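You operate a simulated robot arm through the tools that you are given. There is no shell and no other tool.

You run a simulated two-armed robot. Do the job below in one go: nothing can be reset, and whatever is moved stays where it is left.

TASK
Check the blue-band spoons on the light box and sort them into a drawer.
Fine: the drawer with the word that the display shows; shut it, switch the light box off and leave the stack beside them.

The check looks at the end state, three seconds after you hand in, the way a careful person would. Anything else that was tipped, shoved, dropped, spilled or broken makes it a failure.

THE ROBOT
Two 7-joint arms with fingered hands on one trunk that stands fixed in place. Base frame: the origin is at the foot of the trunk, x ahead of it, y to its left, z up. Lengths are in mm, angles in degrees, forces in N, time in s.
The left shoulder is at [55, 158, 1143], the right one opposite. With the tool pointing down near the work surface each hand reaches from about 400 to 840 mm from the base axis, measured 20 degrees to its own side. Payload 4 kg a hand.
The tool frame of a hand sits at the grasp point between the pads (the TCP): z along the fingers, y along the line on which they close. The tips reach 30 mm beyond it. The gripper opens to 104 mm; its body begins 35 mm behind the TCP. The gripper is a hand of 4 fingers: y runs from the thumb to the fingers, the wrist lies at [-15, -104, -178] in the tool frame, and closing takes about 1.5 s.
Orientation is told as [roll, pitch, yaw] about the base's x, y, z axes, in that order, counted from this pose: with the fingers straight down and the wrist toward the robot, the tool's x, y and z point along [0, 1, 0], [1, 0, 0] and [0, 0, -1] of the base frame.

THE INTERFACE
- The arms move only by the tool play_rows. It takes "left_rows", "right_rows" or both (then of equal length, played together; a hand with none holds still); each is a list of rows, each a list of 7 numbers: the shift along the base's x, y, z in mm, then the turn, a rotation vector about the base's x, y, z in degrees, then the opening, from 0 (shut) to 1 (fully open). In form: [[dx, dy, dz, rx, ry, rz, jaw], ...]. A call has 1 to 20 rows; each row is the pose to reach, as a shift and turn from the pose commanded when the call began. Rows are played at 5 a second. More than 50 mm and 8.6 degrees between two rows, or a gripper value outside its range, and nothing of the call is played. Where a pose cannot be reached the arm comes as near as it can. A force on the tool above 40 N (or 10 N above the force at the start of the call, whichever is more), or a blocked arm, ends the call early, and 0.2 s more pass. Each finger travels about 45 mm/s and halts on what it meets, pressing with about 24 N; the grip force reading is that of the motor and also rises with nothing between the fingers. The clock runs only during rows and for 0.2 s after the last one: add rows that repeat a pose to give the fingers time. The reply holds the time, the measured pose of the TCP, the force on the tool along the base axes, the opening and the grip force, in the units named above and with some noise, with the torque about the TCP (base axes, N m) and any sound that the robot's microphone picked up.
- Cameras (640 x 400 px; columns grow to the right, rows downward): "scene" is now at [126.3, -46.7, 1326.2]; the picture's right is [-0.53, -0.85, 0.01], its down [-0.42, 0.25, -0.87] and it looks along [0.74, -0.46, -0.49] (base axes); focal length 292 px, centre (320, 200). "left" rides on the left gripper at [-61, -92, -131] in its tool frame; the picture's right is [-0.81, -0.28, 0.52], its down [0.53, -0.71, 0.46] and it looks along [0.24, 0.64, 0.72] (tool axes); focal length 275 px, centre (320, 200). "right" rides on the right gripper at [61, -92, -130] in its tool frame; the picture's right is [-0.81, 0.27, -0.52], its down [-0.53, -0.71, 0.46] and it looks along [-0.24, 0.65, 0.72] (tool axes); focal length 275 px, centre (320, 200). There is no depth. A picture from a camera that has moved, and an enlarged one, comes with that camera's place and axes in the base frame and with its lens.
- camera(camera): a new picture of that camera. The clock stands still meanwhile.
- slide_trunk(by): moves the trunk up (or, below 0, down) by that many mm; the arms and the scene camera ride with it, the base frame stays. It gives what a move gives, with no picture.
- grasp_type(shape, hand): the hand has 4 fingers and takes this shape, open, in about a second: jaw (thumb against the fingers, like two jaws); tri (thumb and two fingers); tip (a fingertip pinch); poke (one finger out to press); point (the index stretched); flat (the hand flat); cup (the hand cupped); fist (a fist). The gripper value then closes the fingers along that shape, each until it touches; the sizes above hold for jaw. It gives what a move gives, with no picture.
- turn_head(pan, tilt): turns the head with the scene camera to pan (to the left, within 80 degrees either way) and tilt (down, from -29 to 69), counted from straight ahead of the robot. It gives what a move gives.
- close_up(camera, box): a new picture of the part [left, top, right, bottom] of that camera's present view, enlarged. The clock stands still meanwhile.
- job_done(): hands the job in; it is judged then, once.

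Nothing tells you positions but the pictures and the camera data. Unless the task says otherwise, let go and move clear before handing in.

The tools are called as name(argument=value, ...) on one line, values as JSON. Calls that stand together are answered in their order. play_rows: Moves the arms, as the interface text tells. Its arguments: {"type":"object","properties":{"left_rows":{"type":"array"},"right_rows":{"type":"array"}},"required":[]} The other tools are called the same way: slide_trunk (by) moves the trunk up or down; grasp_type (shape, hand) gives the hand a shape; turn_head (pan, tilt) turns the head that bears the scene camera; camera (camera) takes a picture; close_up (camera, box) takes an enlarged picture of a part of a camera's view; job_done () hands the job in.

At the start:

```text
clock: 0.0
left_ee_pos: [379.5, -52.4, 1197.0]
left_tool_rot: [0.0, 0.0, 0.0]
left_contact_force: [-0.1, 0.7, 0.1]
left_moment: [0.03, -0.01, -0.01]
left_gripper_width: 103.7
left_grasp_force: 0.0
left_shape: jaw
right_ee_pos: [300.7, -427.0, 1199.0]
right_tool_rot: [0.0, 0.1, 0.0]
right_contact_force: [-0.8, 0.6, -0.3]
right_moment: [0.0, -0.01, 0.0]
right_gripper_width: 103.5
right_grasp_force: 0.0
right_shape: jaw
trunk travel left (down, up): [-350.0, 157.0]
head pan, tilt (commanded): [-31.7, 28.5]
```

scene: 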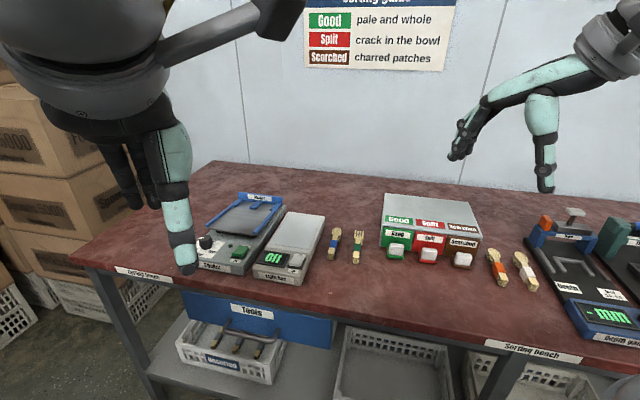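
right: 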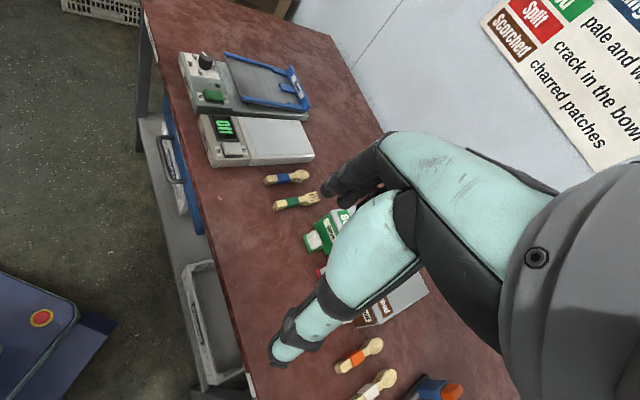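
left: 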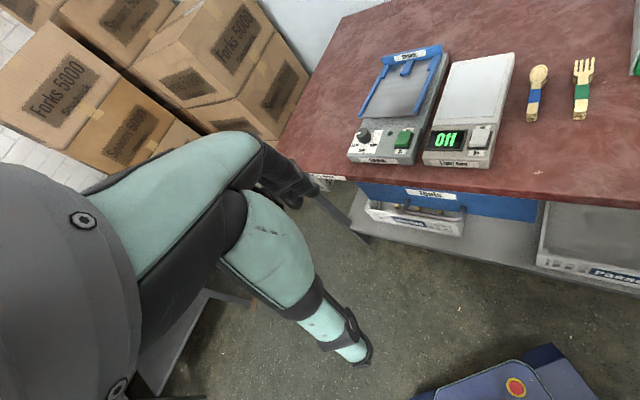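

I see a sorting bench with a stamp/press device, a light box (display reading "Off"), a stack of spoons with a blue band, a stack of forks with a green band, a drawer unit with three drawers (Good/Split/Scorched) and other tools to the right. I'll look closer before moving anything.

close_up(camera="scene", box=[180, 180, 380, 305])

close_up(camera="scene", box=[360, 180, 560, 305])

close_up(camera="left", box=[330, 30, 640, 224])

close_up(camera="scene", box=[290, 0, 470, 112])

```text
3.20 times, centred on (280, 242) of scene
camera zoom: at [126.3, -46.7, 1326.2], right [-0.53, -0.85, 0.01], down [-0.42, 0.25, -0.87], along [0.74, -0.46, -0.49], focal length 935 px, centre (448, 64)
```

zoom: 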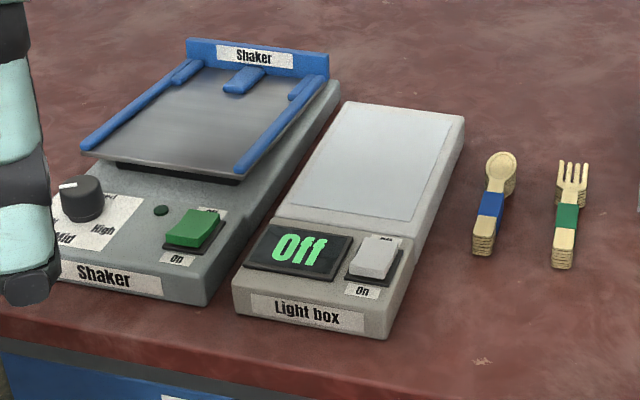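

```text
3.20 times, centred on (460, 242) of scene
camera zoom: at [126.3, -46.7, 1326.2], right [-0.53, -0.85, 0.01], down [-0.42, 0.25, -0.87], along [0.74, -0.46, -0.49], focal length 935 px, centre (-128, 64)
```

zoom: 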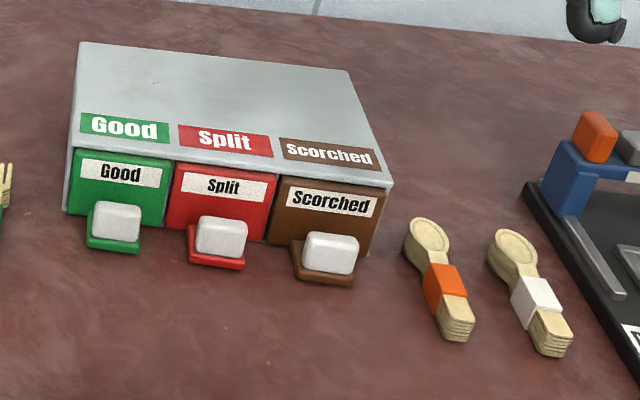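

```text
2.06 times, centred on (485, 127) of left
camera zoom: at [287.8, -114.5, 1327.6], right [-0.28, -0.81, -0.52], down [-0.71, 0.53, -0.46], along [0.64, 0.24, -0.72], focal length 568 px, centre (-20, 350)
```

zoom: 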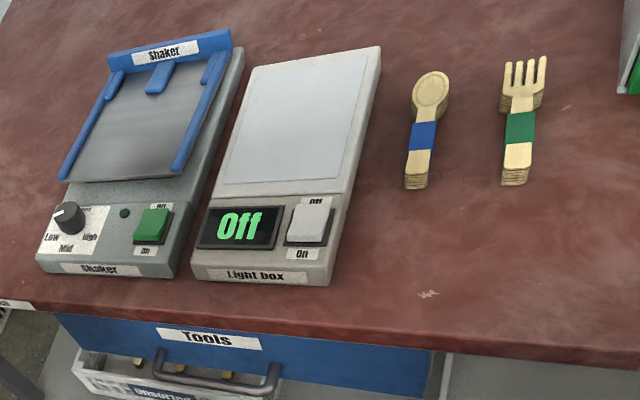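

```text
3.56 times, centred on (380, 56) of scene
camera zoom: at [126.3, -46.7, 1326.2], right [-0.53, -0.85, 0.01], down [-0.42, 0.25, -0.87], along [0.74, -0.46, -0.49], focal length 1039 px, centre (107, 712)
```

zoom: 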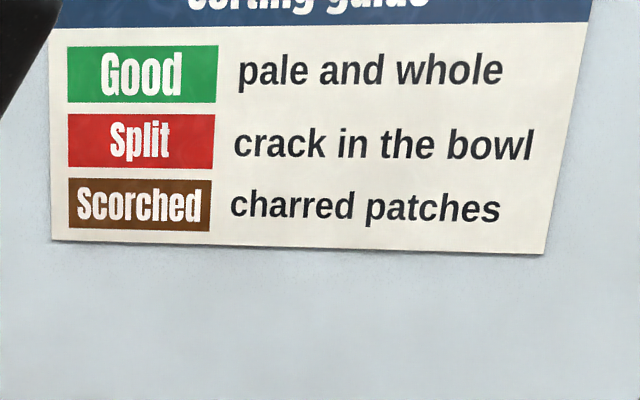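

The bench is turned about 45° to the robot's right, with the spoons near (660, -430) and the drawer knobs near (420–550, -550…-670). I'll turn the head to look at the drawers and light box head-on.

turn_head(pan=-45, tilt=33)

camera(camera="scene")

```text
clock: 0.8
left_ee_pos: [365.7, -53.5, 1200.7]
left_tool_rot: [0.0, -0.7, 0.0]
left_contact_force: [-0.5, -0.1, -0.1]
left_moment: [0.03, -0.01, -0.03]
left_gripper_width: 103.8
left_grasp_force: 0.1
left_shape: jaw
right_ee_pos: [286.4, -425.5, 1202.2]
right_tool_rot: [0.1, -0.7, -0.1]
right_contact_force: [-1.0, 0.5, 0.2]
right_moment: [-0.03, -0.03, 0.0]
right_gripper_width: 103.8
right_grasp_force: 0.1
right_shape: jaw
trunk travel left (down, up): [-350.0, 157.0]
head pan, tilt (commanded): [-45.0, 33.0]
```

```text
taken
camera scene: at [111.4, -61.7, 1319.4], right [-0.71, -0.71, 0.01], down [-0.4, 0.38, -0.83], along [0.59, -0.59, -0.55], focal length 292 px, centre (320, 200)
```

scene: 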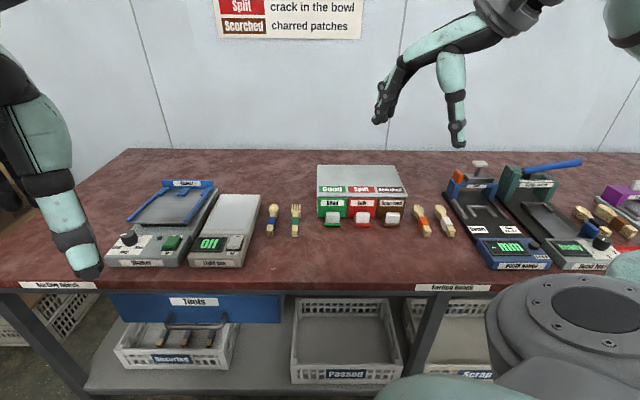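

The head view is now square to the bench; the arms settled back slightly. I'll zoom on the light box, spoons and drawers.

close_up(camera="scene", box=[295, 155, 425, 236])

close_up(camera="scene", box=[175, 180, 315, 268])

close_up(camera="scene", box=[380, 150, 640, 312])

close_up(camera="right", box=[0, 0, 640, 400])

```text
4.92 times, centred on (360, 196) of scene
camera zoom: at [111.4, -61.7, 1319.4], right [-0.71, -0.71, 0.01], down [-0.4, 0.38, -0.83], along [0.59, -0.59, -0.55], focal length 1439 px, centre (123, 222)
```

zoom: 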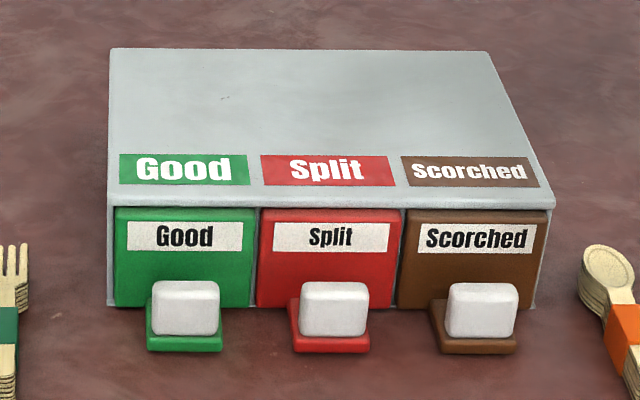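

```text
4.55 times, centred on (245, 224) of scene
camera zoom: at [111.4, -61.7, 1319.4], right [-0.71, -0.71, 0.01], down [-0.4, 0.38, -0.83], along [0.59, -0.59, -0.55], focal length 1328 px, centre (661, 91)
```

zoom: 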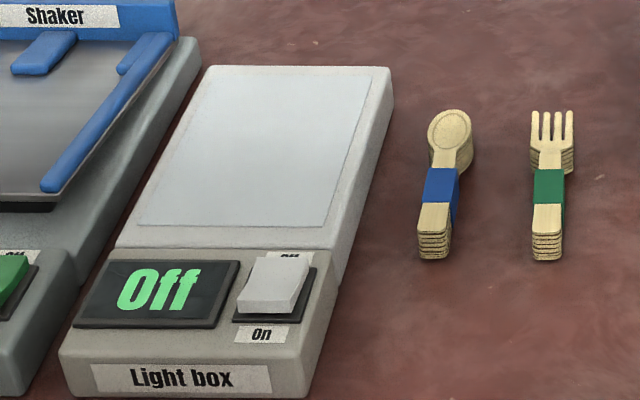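

```text
2.46 times, centred on (510, 231) of scene
camera zoom: at [111.4, -61.7, 1319.4], right [-0.71, -0.71, 0.01], down [-0.4, 0.38, -0.83], along [0.59, -0.59, -0.55], focal length 719 px, centre (-148, 124)
```

zoom: 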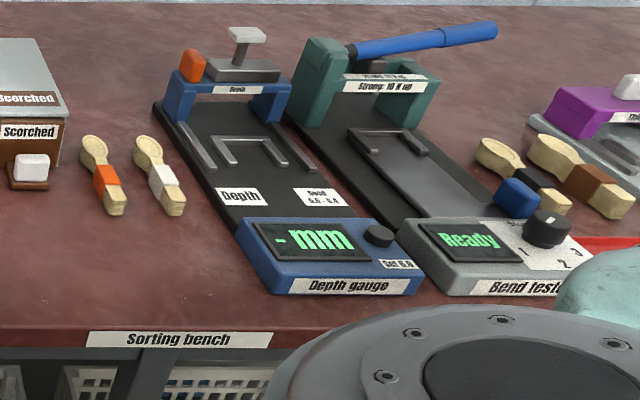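

```text
1.00 times, centred on (320, 200) of right (not enlarged: the box is as wide or as high as the picture)
camera zoom: at [194.9, -364.2, 1332.5], right [0.27, -0.81, 0.52], down [-0.71, -0.53, -0.47], along [0.65, -0.24, -0.72], focal length 275 px, centre (320, 200)
```

zoom: 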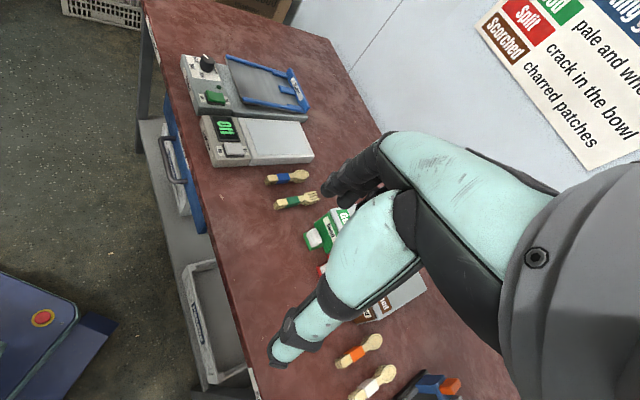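

The light box has a rocker (Off far end, On near end) and a panel; the drawers have white grips on coloured ledges. I'll zoom closer on the grips and the rocker to see their shape.

close_up(camera="scene", box=[318, 192, 366, 222])

close_up(camera="scene", box=[185, 226, 255, 270])

close_up(camera="right", box=[190, 110, 350, 210])

close_up(camera="left", box=[380, 40, 640, 202])

```text
13.33 times, centred on (342, 207) of scene
camera zoom: at [111.4, -61.7, 1319.4], right [-0.71, -0.71, 0.01], down [-0.4, 0.38, -0.83], along [0.59, -0.59, -0.55], focal length 3897 px, centre (27, 107)
```

zoom: 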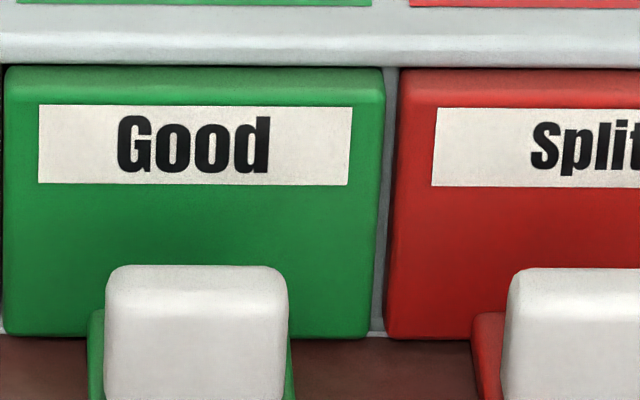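

```text
9.09 times, centred on (220, 248) of scene
camera zoom: at [111.4, -61.7, 1319.4], right [-0.71, -0.71, 0.01], down [-0.4, 0.38, -0.83], along [0.59, -0.59, -0.55], focal length 2657 px, centre (1229, -236)
```

zoom: 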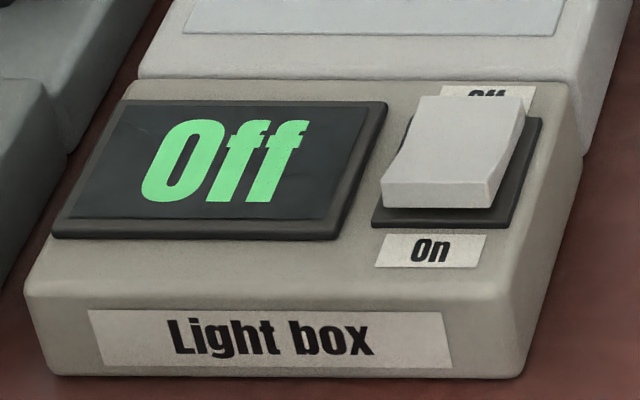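

```text
4.00 times, centred on (270, 160) of right
camera zoom: at [194.9, -364.2, 1332.5], right [0.27, -0.81, 0.52], down [-0.71, -0.53, -0.47], along [0.65, -0.24, -0.72], focal length 1101 px, centre (520, 360)
```

zoom: 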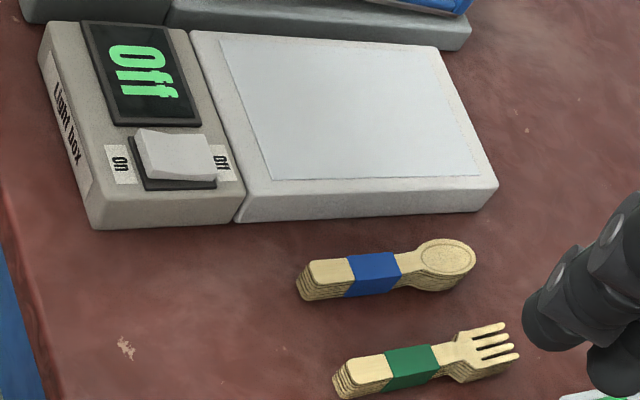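

```text
2.46 times, centred on (510, 121) of left
camera zoom: at [271.6, -114.3, 1330.9], right [-0.27, -0.81, -0.52], down [-0.71, 0.53, -0.46], along [0.65, 0.24, -0.72], focal length 678 px, centre (-148, 394)
```

zoom: 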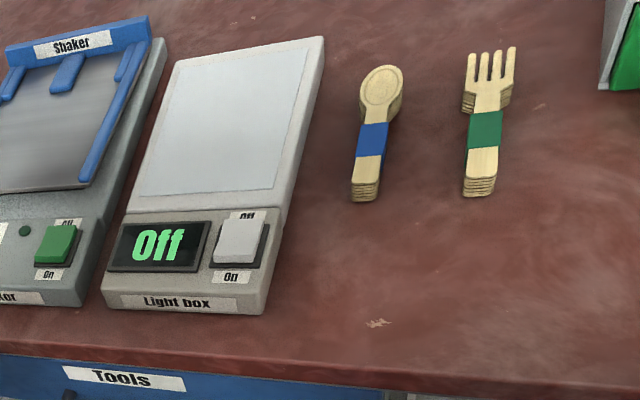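

The spoons lie from about (618, -394) to (710, -479), the top of the stack is near z 825 and the bench near z 805. The light panel is centred near (739, -361) at z 842. I'll bring the right hand above the spoons, turned so that it closes across them, and partly closed so it clears the forks.

play_rows(right_rows=[[35, 1, -18, 0, 0, 4.7, 1], [70, 2, -36, 0, 0, 9.4, 0.9], [105, 3, -54, 0, 0, 14.1, 0.8], [140, 4, -72, 0, 0, 18.8, 0.7], [175, 5, -90, 0, 0, 23.5, 0.6], [210, 6, -108, 0, 0, 28.2, 0.5], [245, 7, -126, 0, 0, 32.9, 0.45], [280, 8, -144, 0, 0, 37.6, 0.45], [315, 9, -162, 0, 0, 42.3, 0.45], [340, 10, -180, 0, 0, 47.3, 0.45], [340, 10, -180, 0, 0, 47.3, 0.45], [340, 10, -180, 0, 0, 47.3, 0.45]])

camera(camera="right")

camera(camera="scene")

```text
clock: 3.4
left_ee_pos: [366.2, -52.7, 1200.4]
left_tool_rot: [0.0, -0.6, 0.1]
left_contact_force: [0.1, -0.9, -0.5]
left_moment: [-0.01, 0.0, 0.0]
left_gripper_width: 104.0
left_grasp_force: 0.2
left_shape: jaw
right_ee_pos: [628.3, -415.7, 1022.3]
right_tool_rot: [0.1, -0.5, 47.5]
right_contact_force: [-1.1, 0.2, -0.6]
right_moment: [-0.02, -0.01, -0.03]
right_gripper_width: 47.2
right_grasp_force: 0.1
right_shape: jaw
trunk travel left (down, up): [-350.0, 157.0]
head pan, tilt (commanded): [-45.0, 33.0]
```

```text
taken
camera right: at [520.8, -442.9, 1151.8], right [0.78, -0.35, 0.52], down [-0.09, -0.88, -0.46], along [0.62, 0.31, -0.72], focal length 275 px, centre (320, 200)
```

right: 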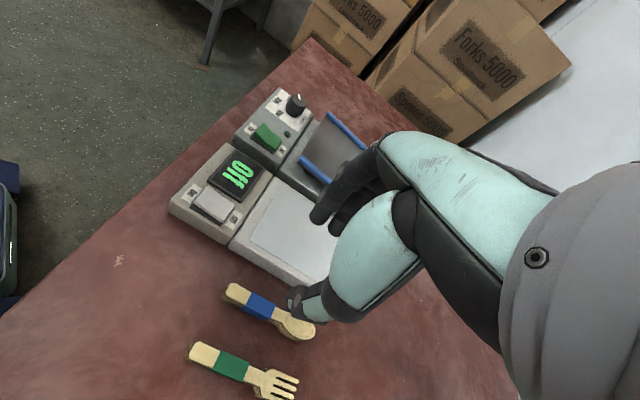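

```text
taken
camera scene: at [112.3, -61.8, 1319.3], right [-0.71, -0.71, 0.01], down [-0.4, 0.39, -0.83], along [0.59, -0.59, -0.55], focal length 292 px, centre (320, 200)
```

scene: 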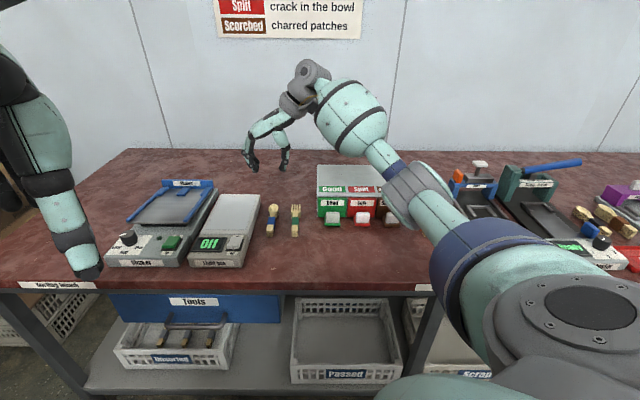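

The hand is above the spoons at z 1022 and reached its target. I'll zoom in with the right hand camera to refine the spoon position.

close_up(camera="right", box=[170, 260, 346, 370])

close_up(camera="scene", box=[220, 110, 360, 198])

close_up(camera="right", box=[160, 130, 336, 240])

```text
3.64 times, centred on (258, 315) of right
camera zoom: at [520.8, -442.9, 1151.8], right [0.78, -0.35, 0.52], down [-0.09, -0.88, -0.46], along [0.62, 0.31, -0.72], focal length 1001 px, centre (546, -218)
```

zoom: 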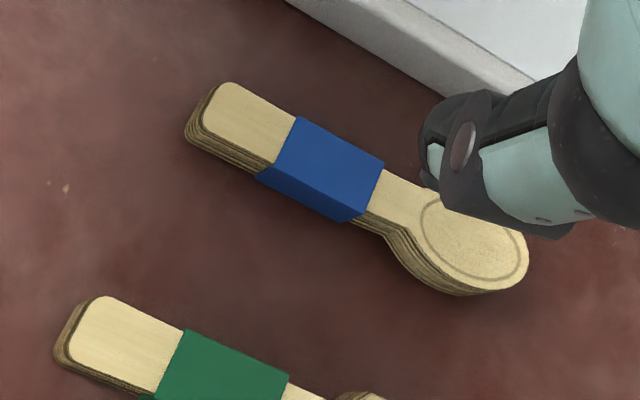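

```text
4.55 times, centred on (290, 154) of scene
camera zoom: at [112.3, -61.8, 1319.3], right [-0.71, -0.71, 0.01], down [-0.4, 0.39, -0.83], along [0.59, -0.59, -0.55], focal length 1328 px, centre (456, 409)
```

zoom: 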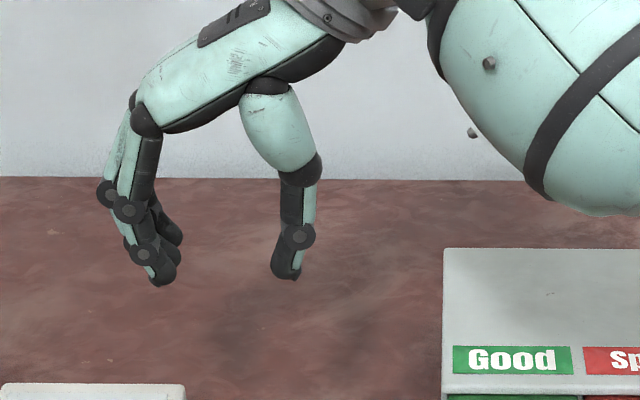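

```text
3.64 times, centred on (248, 185) of right
camera zoom: at [520.8, -442.9, 1151.8], right [0.78, -0.35, 0.52], down [-0.09, -0.88, -0.46], along [0.62, 0.31, -0.72], focal length 1001 px, centre (582, 254)
```

zoom: 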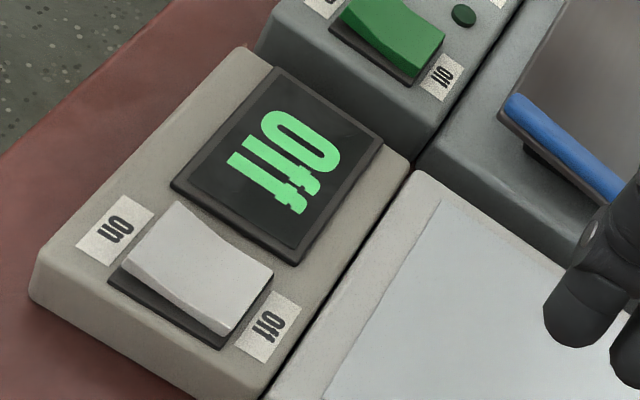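

The hand is well placed above the spoons; reach is near its limit, so I'll lower the trunk 80 mm to shorten the arm's stretch, then look again.

slide_trunk(by=-80)

close_up(camera="right", box=[120, 180, 400, 355])

camera(camera="scene")

```text
clock: 4.5
left_ee_pos: [365.1, -53.0, 1122.7]
left_tool_rot: [0.0, -0.7, 0.0]
left_contact_force: [0.5, -0.1, -0.3]
left_moment: [0.01, 0.0, 0.0]
left_gripper_width: 104.1
left_grasp_force: 0.1
left_shape: jaw
right_ee_pos: [628.1, -415.6, 943.0]
right_tool_rot: [0.2, -0.5, 47.4]
right_contact_force: [0.4, -0.4, 0.1]
right_moment: [0.0, 0.0, 0.02]
right_gripper_width: 47.2
right_grasp_force: 0.0
right_shape: jaw
trunk travel left (down, up): [-270.0, 237.0]
head pan, tilt (commanded): [-45.0, 33.0]
```

```text
2.29 times, centred on (260, 268) of right
camera zoom: at [520.6, -442.8, 1072.7], right [0.78, -0.35, 0.52], down [-0.09, -0.88, -0.46], along [0.62, 0.31, -0.72], focal length 629 px, centre (457, 46)
```

zoom: 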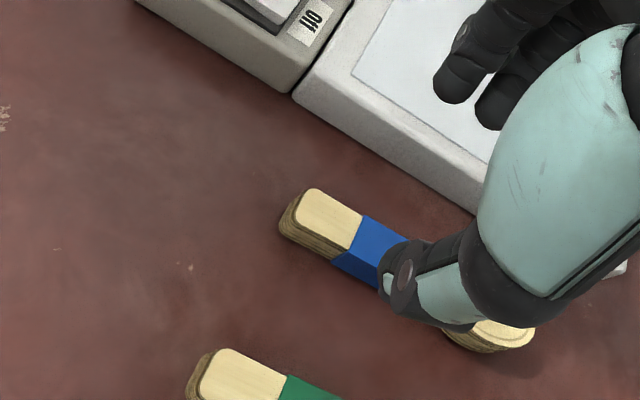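

```text
taken
camera scene: at [111.2, -61.8, 1240.1], right [-0.71, -0.71, 0.01], down [-0.4, 0.39, -0.83], along [0.59, -0.59, -0.55], focal length 292 px, centre (320, 200)
```

scene: 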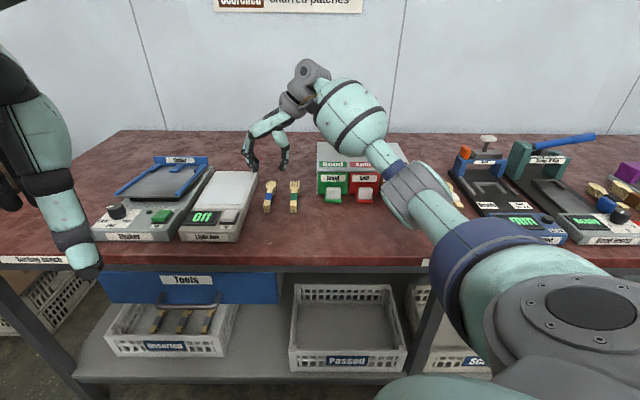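

The spoon handle end is near (622, -398) and the axis runs at about -42°. I'll shift over the grasp point (647, -420) and go down to z 880 for a check.

play_rows(right_rows=[[10, -2, -15, 0, 0, 0, 0.45], [19, -4, -30, 0, 0, 0, 0.45], [19, -4, -47, 0, 0, 0, 0.45], [19, -4, -63, 0, 0, 0, 0.45], [19, -4, -63, 0, 0, 0, 0.45]])

close_up(camera="right", box=[160, 150, 400, 300])

close_up(camera="scene", box=[210, 120, 350, 220])

```text
clock: 5.7
left_ee_pos: [366.7, -53.2, 1121.3]
left_tool_rot: [0.1, -0.7, 0.0]
left_contact_force: [0.3, 0.0, 0.1]
left_moment: [0.01, 0.01, 0.01]
left_gripper_width: 104.0
left_grasp_force: 0.0
left_shape: jaw
right_ee_pos: [647.0, -420.6, 879.5]
right_tool_rot: [0.0, -0.5, 47.3]
right_contact_force: [0.7, 0.5, 0.3]
right_moment: [-0.01, 0.03, 0.01]
right_gripper_width: 47.3
right_grasp_force: 0.2
right_shape: jaw
trunk travel left (down, up): [-270.0, 237.0]
head pan, tilt (commanded): [-45.0, 33.0]
```

```text
2.67 times, centred on (280, 225) of right
camera zoom: at [539.2, -447.5, 1009.2], right [0.78, -0.35, 0.52], down [-0.09, -0.88, -0.46], along [0.62, 0.31, -0.72], focal length 734 px, centre (427, 133)
```

zoom: 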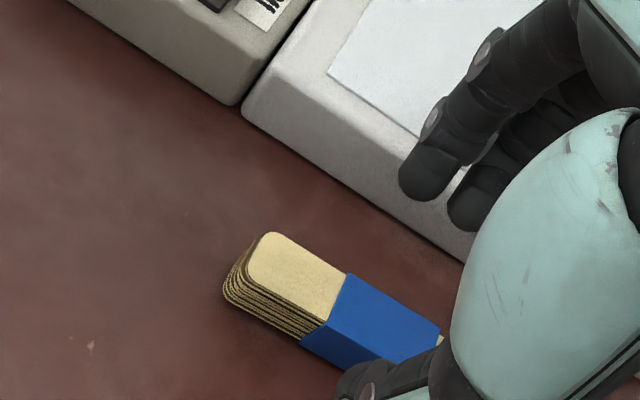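

```text
4.00 times, centred on (280, 170) of scene
camera zoom: at [111.0, -61.8, 1240.1], right [-0.71, -0.71, 0.01], down [-0.4, 0.39, -0.83], along [0.59, -0.59, -0.55], focal length 1169 px, centre (480, 320)
```

zoom: 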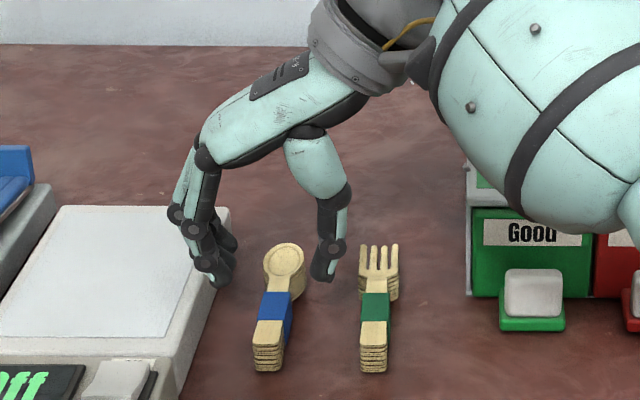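

The hand straddles the spoons with clearance to the forks and light box; I'll nudge 2 mm toward the light box, and go down to TCP z≈839.

play_rows(right_rows=[[2, 2, -8, 0, 0, 0, 0.45], [2, 2, -16, 0, 0, 0, 0.45], [2, 2, -24, 0, 0, 0, 0.45], [2, 2, -32, 0, 0, 0, 0.45], [2, 2, -37, 0, 0, 0, 0.45], [2, 2, -40, 0, 0, 0, 0.45], [2, 2, -40, 0, 0, 0, 0.45]])

close_up(camera="right", box=[160, 150, 400, 300])

close_up(camera="scene", box=[210, 140, 350, 228])

```text
clock: 7.3
left_ee_pos: [364.0, -53.6, 1122.8]
left_tool_rot: [0.0, -0.8, 0.0]
left_contact_force: [-0.5, -0.1, 0.4]
left_moment: [-0.01, 0.01, -0.02]
left_gripper_width: 104.0
left_grasp_force: 0.0
left_shape: jaw
right_ee_pos: [649.1, -418.6, 840.8]
right_tool_rot: [0.0, -0.7, 47.2]
right_contact_force: [-6.4, -6.5, 7.5]
right_moment: [0.15, -0.27, -0.15]
right_gripper_width: 45.3
right_grasp_force: 0.2
right_shape: jaw
trunk travel left (down, up): [-270.0, 237.0]
head pan, tilt (commanded): [-45.0, 33.0]
```

```text
2.67 times, centred on (280, 225) of right
camera zoom: at [540.4, -446.0, 970.1], right [0.78, -0.35, 0.52], down [-0.09, -0.88, -0.46], along [0.62, 0.31, -0.72], focal length 734 px, centre (427, 133)
```

zoom: 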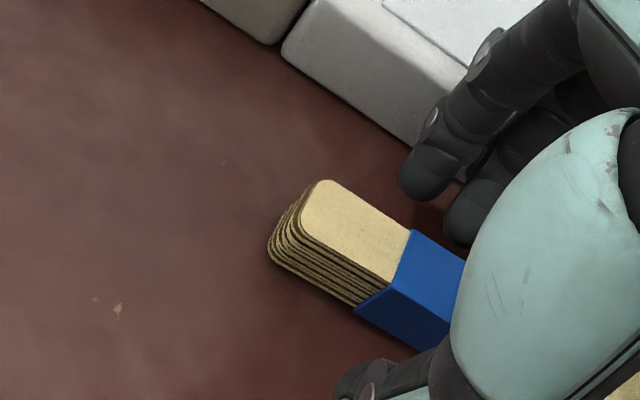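

```text
4.55 times, centred on (280, 184) of scene
camera zoom: at [109.3, -62.3, 1240.3], right [-0.71, -0.71, 0.01], down [-0.39, 0.39, -0.83], along [0.59, -0.59, -0.55], focal length 1328 px, centre (502, 273)
```

zoom: 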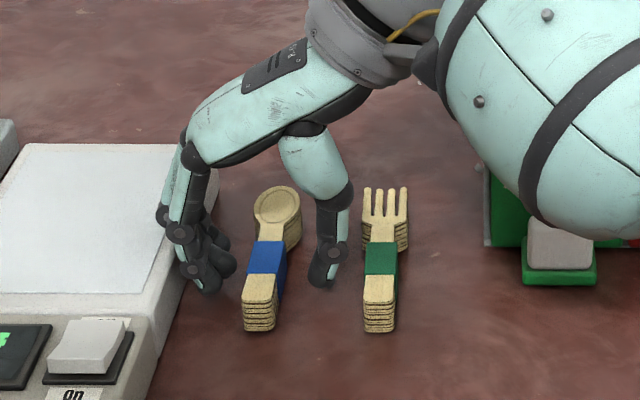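

The fingers' outer knuckles brush the light box edge (about 9 N sideways). I'll back up, narrow the hand, and go down again.

play_rows(right_rows=[[0, 0, 10, 0, 0, 0, 0.45], [0, 0, 20, 0, 0, 0, 0.4], [-1, -1, 22, 0, 0, 0, 0.33], [-1, -1, 22, 0, 0, 0, 0.31], [-1, -1, 22, 0, 0, 0, 0.31]])

close_up(camera="right", box=[160, 150, 400, 300])

close_up(camera="scene", box=[170, 140, 350, 252])

```text
clock: 8.5
left_ee_pos: [366.9, -52.7, 1122.5]
left_tool_rot: [0.0, -0.7, 0.0]
left_contact_force: [-1.0, -0.7, -0.3]
left_moment: [-0.01, -0.03, 0.01]
left_gripper_width: 103.9
left_grasp_force: 0.1
left_shape: jaw
right_ee_pos: [648.6, -418.6, 862.3]
right_tool_rot: [0.1, -0.7, 47.3]
right_contact_force: [-0.9, -0.2, -0.4]
right_moment: [-0.01, 0.04, -0.03]
right_gripper_width: 32.6
right_grasp_force: 0.0
right_shape: jaw
trunk travel left (down, up): [-270.0, 237.0]
head pan, tilt (commanded): [-45.0, 33.0]
```

```text
2.67 times, centred on (280, 225) of right
camera zoom: at [540.7, -446.2, 991.5], right [0.78, -0.35, 0.52], down [-0.09, -0.88, -0.46], along [0.62, 0.32, -0.72], focal length 734 px, centre (427, 133)
```

zoom: 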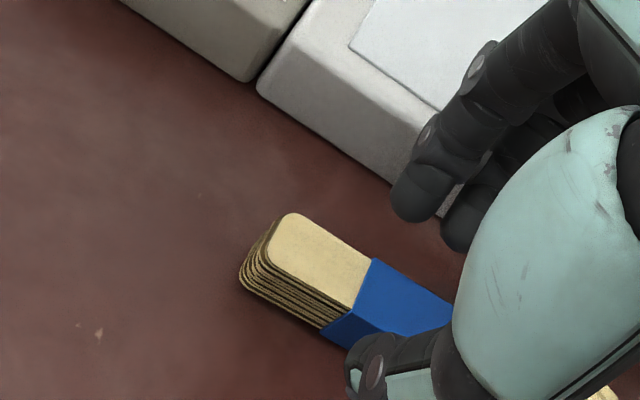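

```text
3.56 times, centred on (260, 196) of scene
camera zoom: at [111.1, -61.9, 1240.1], right [-0.71, -0.71, 0.01], down [-0.4, 0.39, -0.83], along [0.59, -0.59, -0.55], focal length 1039 px, centre (533, 214)
```

zoom: 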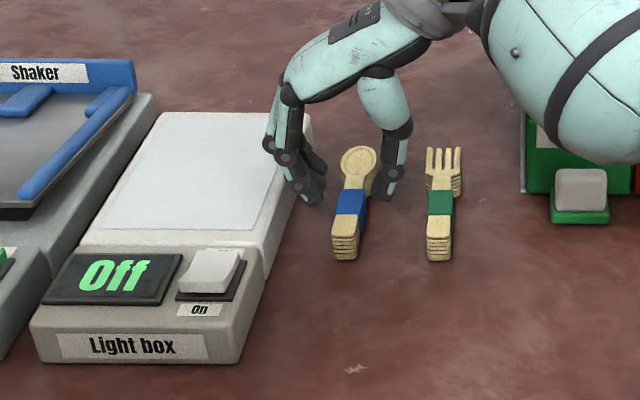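

Now the hand is narrower and clear of the light box; going down around the spoons.

play_rows(right_rows=[[0, 0, -6, 0, 0, 0, 0.31], [0, 0, -12, 0, 0, 0, 0.31], [0, 0, -18, 0, 0, 0, 0.31], [0, 0, -22, 0, 0, 0, 0.31], [0, 0, -22, 0, 0, 0, 0.31]])

close_up(camera="right", box=[160, 150, 400, 300])

close_up(camera="scene", box=[220, 150, 330, 220])

```text
clock: 9.7
left_ee_pos: [366.2, -54.1, 1122.1]
left_tool_rot: [0.0, -0.8, 0.0]
left_contact_force: [-1.1, -0.6, 0.0]
left_moment: [-0.03, 0.01, 0.0]
left_gripper_width: 104.1
left_grasp_force: 0.0
left_shape: jaw
right_ee_pos: [648.4, -418.4, 839.6]
right_tool_rot: [0.1, -0.6, 47.3]
right_contact_force: [0.5, -0.8, 0.2]
right_moment: [-0.05, 0.0, 0.02]
right_gripper_width: 32.7
right_grasp_force: 0.0
right_shape: jaw
trunk travel left (down, up): [-270.0, 237.0]
head pan, tilt (commanded): [-45.0, 33.0]
```

```text
2.67 times, centred on (280, 225) of right
camera zoom: at [540.8, -446.5, 969.5], right [0.78, -0.35, 0.52], down [-0.09, -0.88, -0.46], along [0.62, 0.32, -0.72], focal length 734 px, centre (427, 133)
```

zoom: 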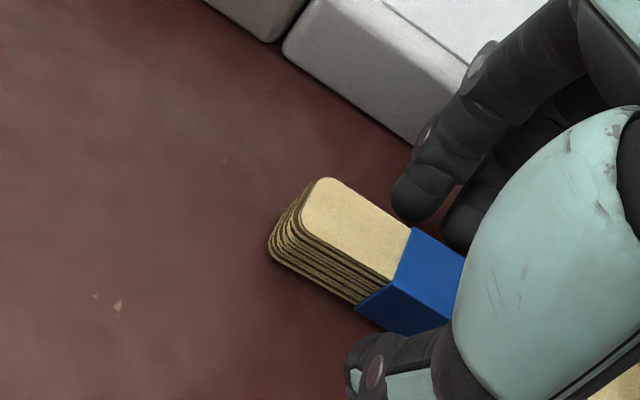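

```text
5.71 times, centred on (275, 185) of scene
camera zoom: at [111.2, -61.8, 1240.1], right [-0.71, -0.71, 0.01], down [-0.4, 0.39, -0.83], along [0.59, -0.59, -0.55], focal length 1670 px, centre (577, 286)
```

zoom: 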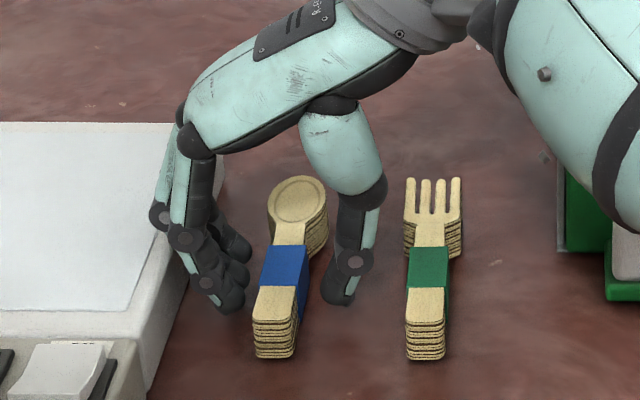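

No contact now, and the fingertips straddle the stack at the band. Closing.

play_rows(right_rows=[[0, 0, 0, 0, 0, 0, 0.2], [0, 0, 0, 0, 0, 0, 0.1], [0, 0, 0, 0, 0, 0, 0], [0, 0, 0, 0, 0, 0, 0], [0, 0, 0, 0, 0, 0, 0], [0, 0, 0, 0, 0, 0, 0], [0, 0, 0, 0, 0, 0, 0]])

close_up(camera="scene", box=[220, 150, 330, 220])

close_up(camera="right", box=[160, 150, 400, 300])

```text
clock: 11.3
left_ee_pos: [365.4, -53.1, 1121.4]
left_tool_rot: [0.0, -0.7, 0.0]
left_contact_force: [-0.2, -0.2, -0.1]
left_moment: [0.01, 0.0, 0.01]
left_gripper_width: 103.8
left_grasp_force: 0.1
left_shape: jaw
right_ee_pos: [648.2, -418.5, 840.0]
right_tool_rot: [0.1, -0.6, 47.3]
right_contact_force: [0.0, -0.4, -0.4]
right_moment: [0.02, 0.05, -0.01]
right_gripper_width: 10.0
right_grasp_force: 23.6
right_shape: jaw
trunk travel left (down, up): [-270.0, 237.0]
head pan, tilt (commanded): [-45.0, 33.0]
```

```text
5.71 times, centred on (275, 185) of scene
camera zoom: at [111.2, -61.9, 1240.1], right [-0.71, -0.71, 0.01], down [-0.4, 0.39, -0.83], along [0.59, -0.59, -0.55], focal length 1670 px, centre (577, 286)
```

zoom: 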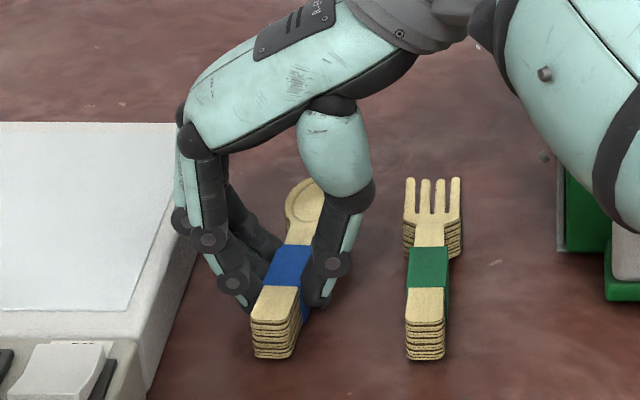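

```text
2.67 times, centred on (280, 225) of right
camera zoom: at [540.7, -446.6, 969.6], right [0.78, -0.35, 0.52], down [-0.09, -0.88, -0.46], along [0.62, 0.31, -0.72], focal length 734 px, centre (427, 133)
```

zoom: 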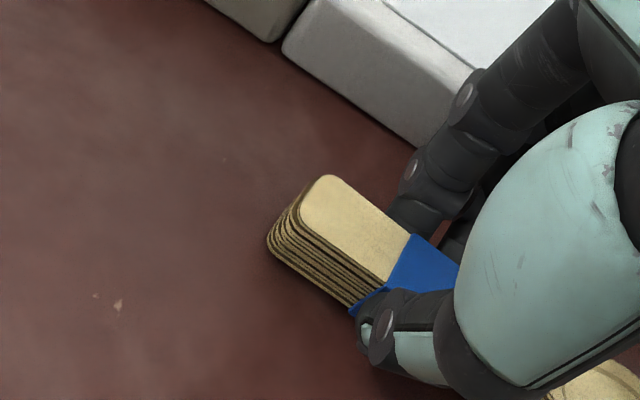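

The stack is gripped. I'll lift it 60 mm and check the hold.

play_rows(right_rows=[[0, 0, 5, 0, 0, 0, 0], [0, 0, 12, 0, 0, 0, 0], [0, 0, 20, 0, 0, 0, 0], [0, 0, 35, 0, 0, 0, 0], [0, 0, 50, 0, 0, 0, 0], [0, 0, 60, 0, 0, 0, 0], [0, 0, 60, 0, 0, 0, 0]])

close_up(camera="scene", box=[170, 120, 350, 232])

close_up(camera="right", box=[160, 150, 400, 300])

```text
clock: 12.9
left_ee_pos: [366.1, -53.0, 1121.0]
left_tool_rot: [0.0, -0.7, 0.1]
left_contact_force: [-0.3, -0.4, 0.1]
left_moment: [-0.03, 0.0, 0.0]
left_gripper_width: 103.9
left_grasp_force: 0.0
left_shape: jaw
right_ee_pos: [648.3, -419.5, 899.1]
right_tool_rot: [0.2, -0.6, 47.2]
right_contact_force: [-0.3, 0.0, -0.4]
right_moment: [0.01, 0.0, -0.01]
right_gripper_width: 10.3
right_grasp_force: 24.4
right_shape: jaw
trunk travel left (down, up): [-270.0, 237.0]
head pan, tilt (commanded): [-45.0, 33.0]
```

```text
3.56 times, centred on (260, 176) of scene
camera zoom: at [111.3, -61.9, 1240.1], right [-0.71, -0.71, 0.01], down [-0.4, 0.39, -0.83], along [0.59, -0.59, -0.55], focal length 1039 px, centre (533, 285)
```

zoom: 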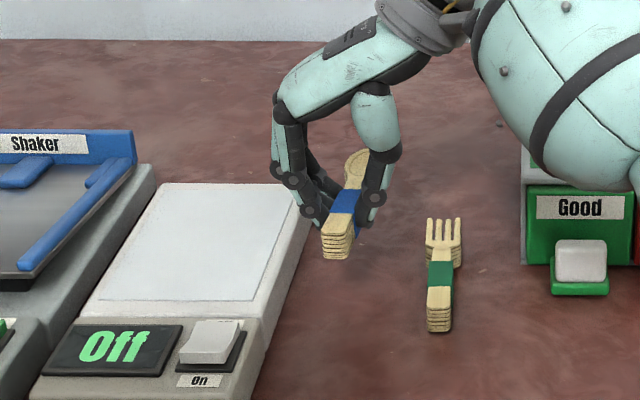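

```text
2.67 times, centred on (280, 225) of right
camera zoom: at [540.9, -446.6, 1029.4], right [0.78, -0.35, 0.52], down [-0.09, -0.88, -0.46], along [0.62, 0.31, -0.72], focal length 734 px, centre (427, 133)
```

zoom: 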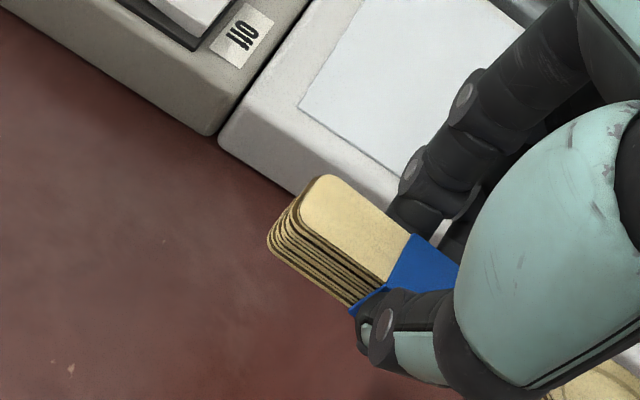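

The stack hangs level in the grip. I'll carry it over the light box panel, turned a bit so the wrist stays within reach, at z≈930.

play_rows(right_rows=[[0, 0, 15, 0, 0, 0, 0], [12, 13, 25, 0, 0, -3, 0], [26, 27, 30, 0, 0, -7, 0], [40, 42, 30, 0, 0, -11, 0], [54, 56, 30, 0, 0, -15, 0], [68, 70, 30, 0, 0, -18, 0], [79, 82, 30, 0, 0, -20.3, 0], [79, 82, 30, 0, 0, -20.3, 0], [79, 82, 30, 0, 0, -20.3, 0]])

camera(camera="right")

close_up(camera="scene", box=[130, 110, 330, 235])

```text
clock: 14.9
left_ee_pos: [365.7, -52.3, 1121.9]
left_tool_rot: [-0.1, -0.7, 0.0]
left_contact_force: [-1.2, 0.5, -0.6]
left_moment: [0.02, 0.0, -0.01]
left_gripper_width: 103.8
left_grasp_force: 0.2
left_shape: jaw
right_ee_pos: [728.0, -335.8, 928.0]
right_tool_rot: [0.0, -0.5, 27.0]
right_contact_force: [-0.2, -0.1, -0.2]
right_moment: [-0.01, 0.0, -0.01]
right_gripper_width: 10.1
right_grasp_force: 24.3
right_shape: jaw
trunk travel left (down, up): [-270.0, 237.0]
head pan, tilt (commanded): [-45.0, 33.0]
```

```text
taken
camera right: at [617.7, -324.8, 1059.0], right [0.61, -0.6, 0.52], down [-0.39, -0.8, -0.46], along [0.69, 0.08, -0.72], focal length 275 px, centre (320, 200)
```

right: 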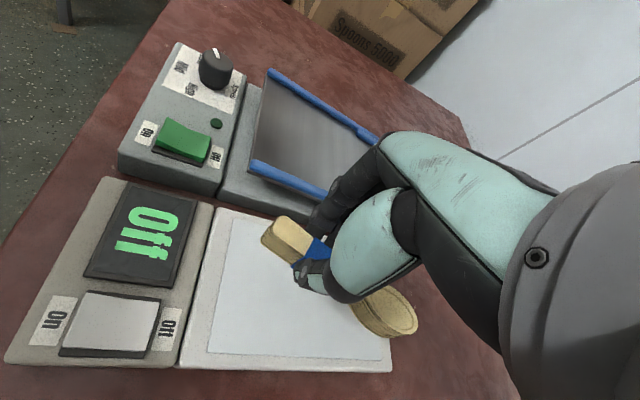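

```text
3.20 times, centred on (230, 172) of scene
camera zoom: at [111.4, -61.7, 1240.1], right [-0.71, -0.71, 0.01], down [-0.4, 0.39, -0.83], along [0.59, -0.59, -0.55], focal length 935 px, centre (608, 288)
```

zoom: 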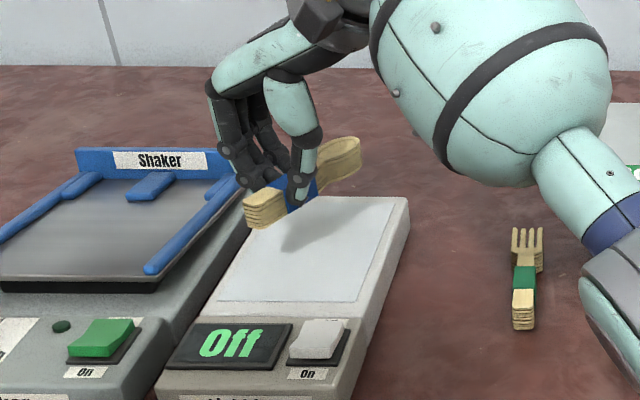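

The stack is above the panel. I'll nudge it a little toward the panel's middle and lower it to just above the surface.

play_rows(right_rows=[[1, -5, -10, 0, 0, 0, 0], [2, -9, -20, 0, 0, 0, 0], [2, -9, -30, 0, 0, 0, 0], [2, -9, -38, 0, 0, 0, 0], [2, -9, -44, 0, 0, 0, 0], [2, -9, -47, 0, 0, 0, 0], [2, -9, -47, 0, 0, 0, 0]])

close_up(camera="scene", box=[170, 140, 290, 215])

close_up(camera="right", box=[180, 180, 440, 342])

```text
clock: 16.5
left_ee_pos: [365.8, -53.7, 1122.2]
left_tool_rot: [0.0, -0.7, 0.0]
left_contact_force: [0.4, 1.1, -1.1]
left_moment: [-0.04, 0.0, -0.02]
left_gripper_width: 103.7
left_grasp_force: 0.1
left_shape: jaw
right_ee_pos: [730.8, -345.7, 881.0]
right_tool_rot: [0.0, -0.6, 27.0]
right_contact_force: [0.9, 0.3, -0.3]
right_moment: [0.0, 0.0, 0.01]
right_gripper_width: 9.9
right_grasp_force: 24.0
right_shape: jaw
trunk travel left (down, up): [-270.0, 237.0]
head pan, tilt (commanded): [-45.0, 33.0]
```

```text
5.33 times, centred on (230, 178) of scene
camera zoom: at [111.3, -61.8, 1240.1], right [-0.71, -0.71, 0.01], down [-0.4, 0.39, -0.83], along [0.59, -0.59, -0.55], focal length 1559 px, centre (800, 320)
```

zoom: 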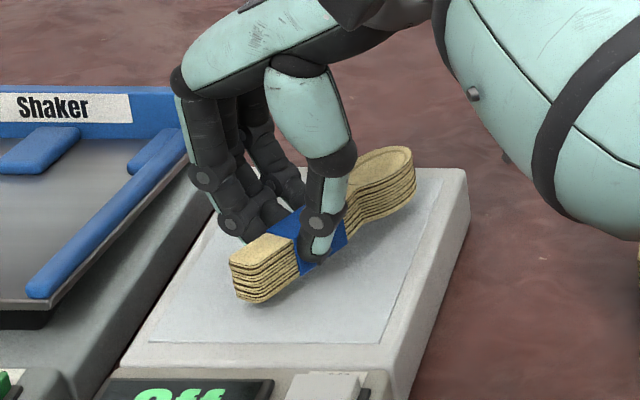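

```text
2.46 times, centred on (310, 261) of right
camera zoom: at [619.6, -334.1, 1011.7], right [0.61, -0.6, 0.52], down [-0.39, -0.8, -0.46], along [0.69, 0.08, -0.72], focal length 678 px, centre (345, 50)
```

zoom: 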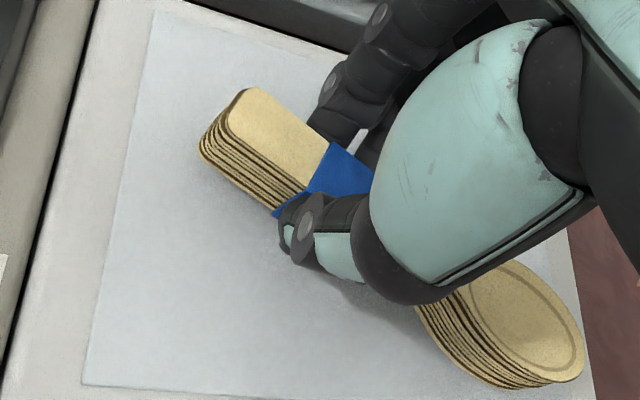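

The stack hovers a few mm above the panel. I'll lower it in small steps until it touches.

play_rows(right_rows=[[0, 0, -1.5, 0, 0, 0, 0], [0, 0, -3, 0, 0, 0, 0], [0, 0, -4, 0, 0, 0, 0], [0, 0, -4, 0, 0, 0, 0]])

close_up(camera="scene", box=[170, 140, 290, 215])

```text
clock: 17.5
left_ee_pos: [365.8, -53.0, 1121.4]
left_tool_rot: [0.0, -0.7, 0.0]
left_contact_force: [0.6, 0.0, 1.0]
left_moment: [0.02, 0.0, 0.02]
left_gripper_width: 103.7
left_grasp_force: 0.0
left_shape: jaw
right_ee_pos: [730.1, -344.8, 878.8]
right_tool_rot: [0.0, -0.6, 27.0]
right_contact_force: [-0.3, 0.5, 0.5]
right_moment: [0.04, -0.02, 0.01]
right_gripper_width: 9.9
right_grasp_force: 23.8
right_shape: jaw
trunk travel left (down, up): [-270.0, 237.0]
head pan, tilt (commanded): [-45.0, 33.0]
```

```text
5.33 times, centred on (230, 178) of scene
camera zoom: at [111.3, -61.9, 1240.1], right [-0.71, -0.71, 0.01], down [-0.4, 0.39, -0.83], along [0.59, -0.59, -0.55], focal length 1559 px, centre (800, 320)
```

zoom: 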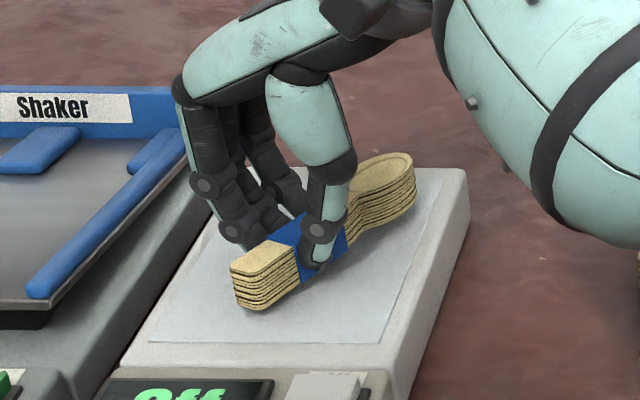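

Still no contact; a few mm more.

play_rows(right_rows=[[0, 0, -1, 0, 0, 0, 0], [0, 0, -2, 0, 0, 0, 0], [0, 0, -2, 0, 0, 0, 0]])

```text
clock: 18.3
left_ee_pos: [365.1, -52.8, 1121.4]
left_tool_rot: [0.0, -0.8, 0.0]
left_contact_force: [0.5, -0.4, -0.6]
left_moment: [-0.01, 0.0, 0.02]
left_gripper_width: 104.1
left_grasp_force: 0.0
left_shape: jaw
right_ee_pos: [729.3, -345.3, 877.1]
right_tool_rot: [0.1, -0.6, 27.0]
right_contact_force: [0.1, -0.9, -0.3]
right_moment: [0.04, 0.02, 0.02]
right_gripper_width: 10.2
right_grasp_force: 24.3
right_shape: jaw
trunk travel left (down, up): [-270.0, 237.0]
head pan, tilt (commanded): [-45.0, 33.0]
```

play_rows(right_rows=[[0, 0, -1, 0, 0, 0, 0], [0, 0, -2, 0, 0, 0, 0], [0, 0, -2, 0, 0, 0, 0]])

close_up(camera="scene", box=[190, 155, 270, 205])

```text
clock: 19.1
left_ee_pos: [366.1, -52.7, 1122.1]
left_tool_rot: [0.1, -0.7, -0.1]
left_contact_force: [-0.1, -0.6, -0.9]
left_moment: [-0.04, -0.02, -0.02]
left_gripper_width: 103.7
left_grasp_force: 0.0
left_shape: jaw
right_ee_pos: [729.2, -345.7, 874.7]
right_tool_rot: [0.0, -0.6, 27.0]
right_contact_force: [-0.7, -0.2, 1.9]
right_moment: [0.01, -0.01, 0.01]
right_gripper_width: 9.8
right_grasp_force: 24.1
right_shape: jaw
trunk travel left (down, up): [-270.0, 237.0]
head pan, tilt (commanded): [-45.0, 33.0]
```

```text
8.00 times, centred on (230, 180) of scene
camera zoom: at [111.0, -61.7, 1240.1], right [-0.71, -0.71, 0.01], down [-0.4, 0.39, -0.83], along [0.59, -0.59, -0.55], focal length 2338 px, centre (1040, 360)
```

zoom: 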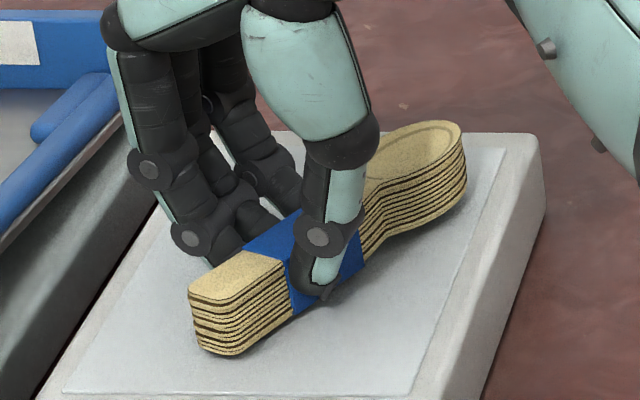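

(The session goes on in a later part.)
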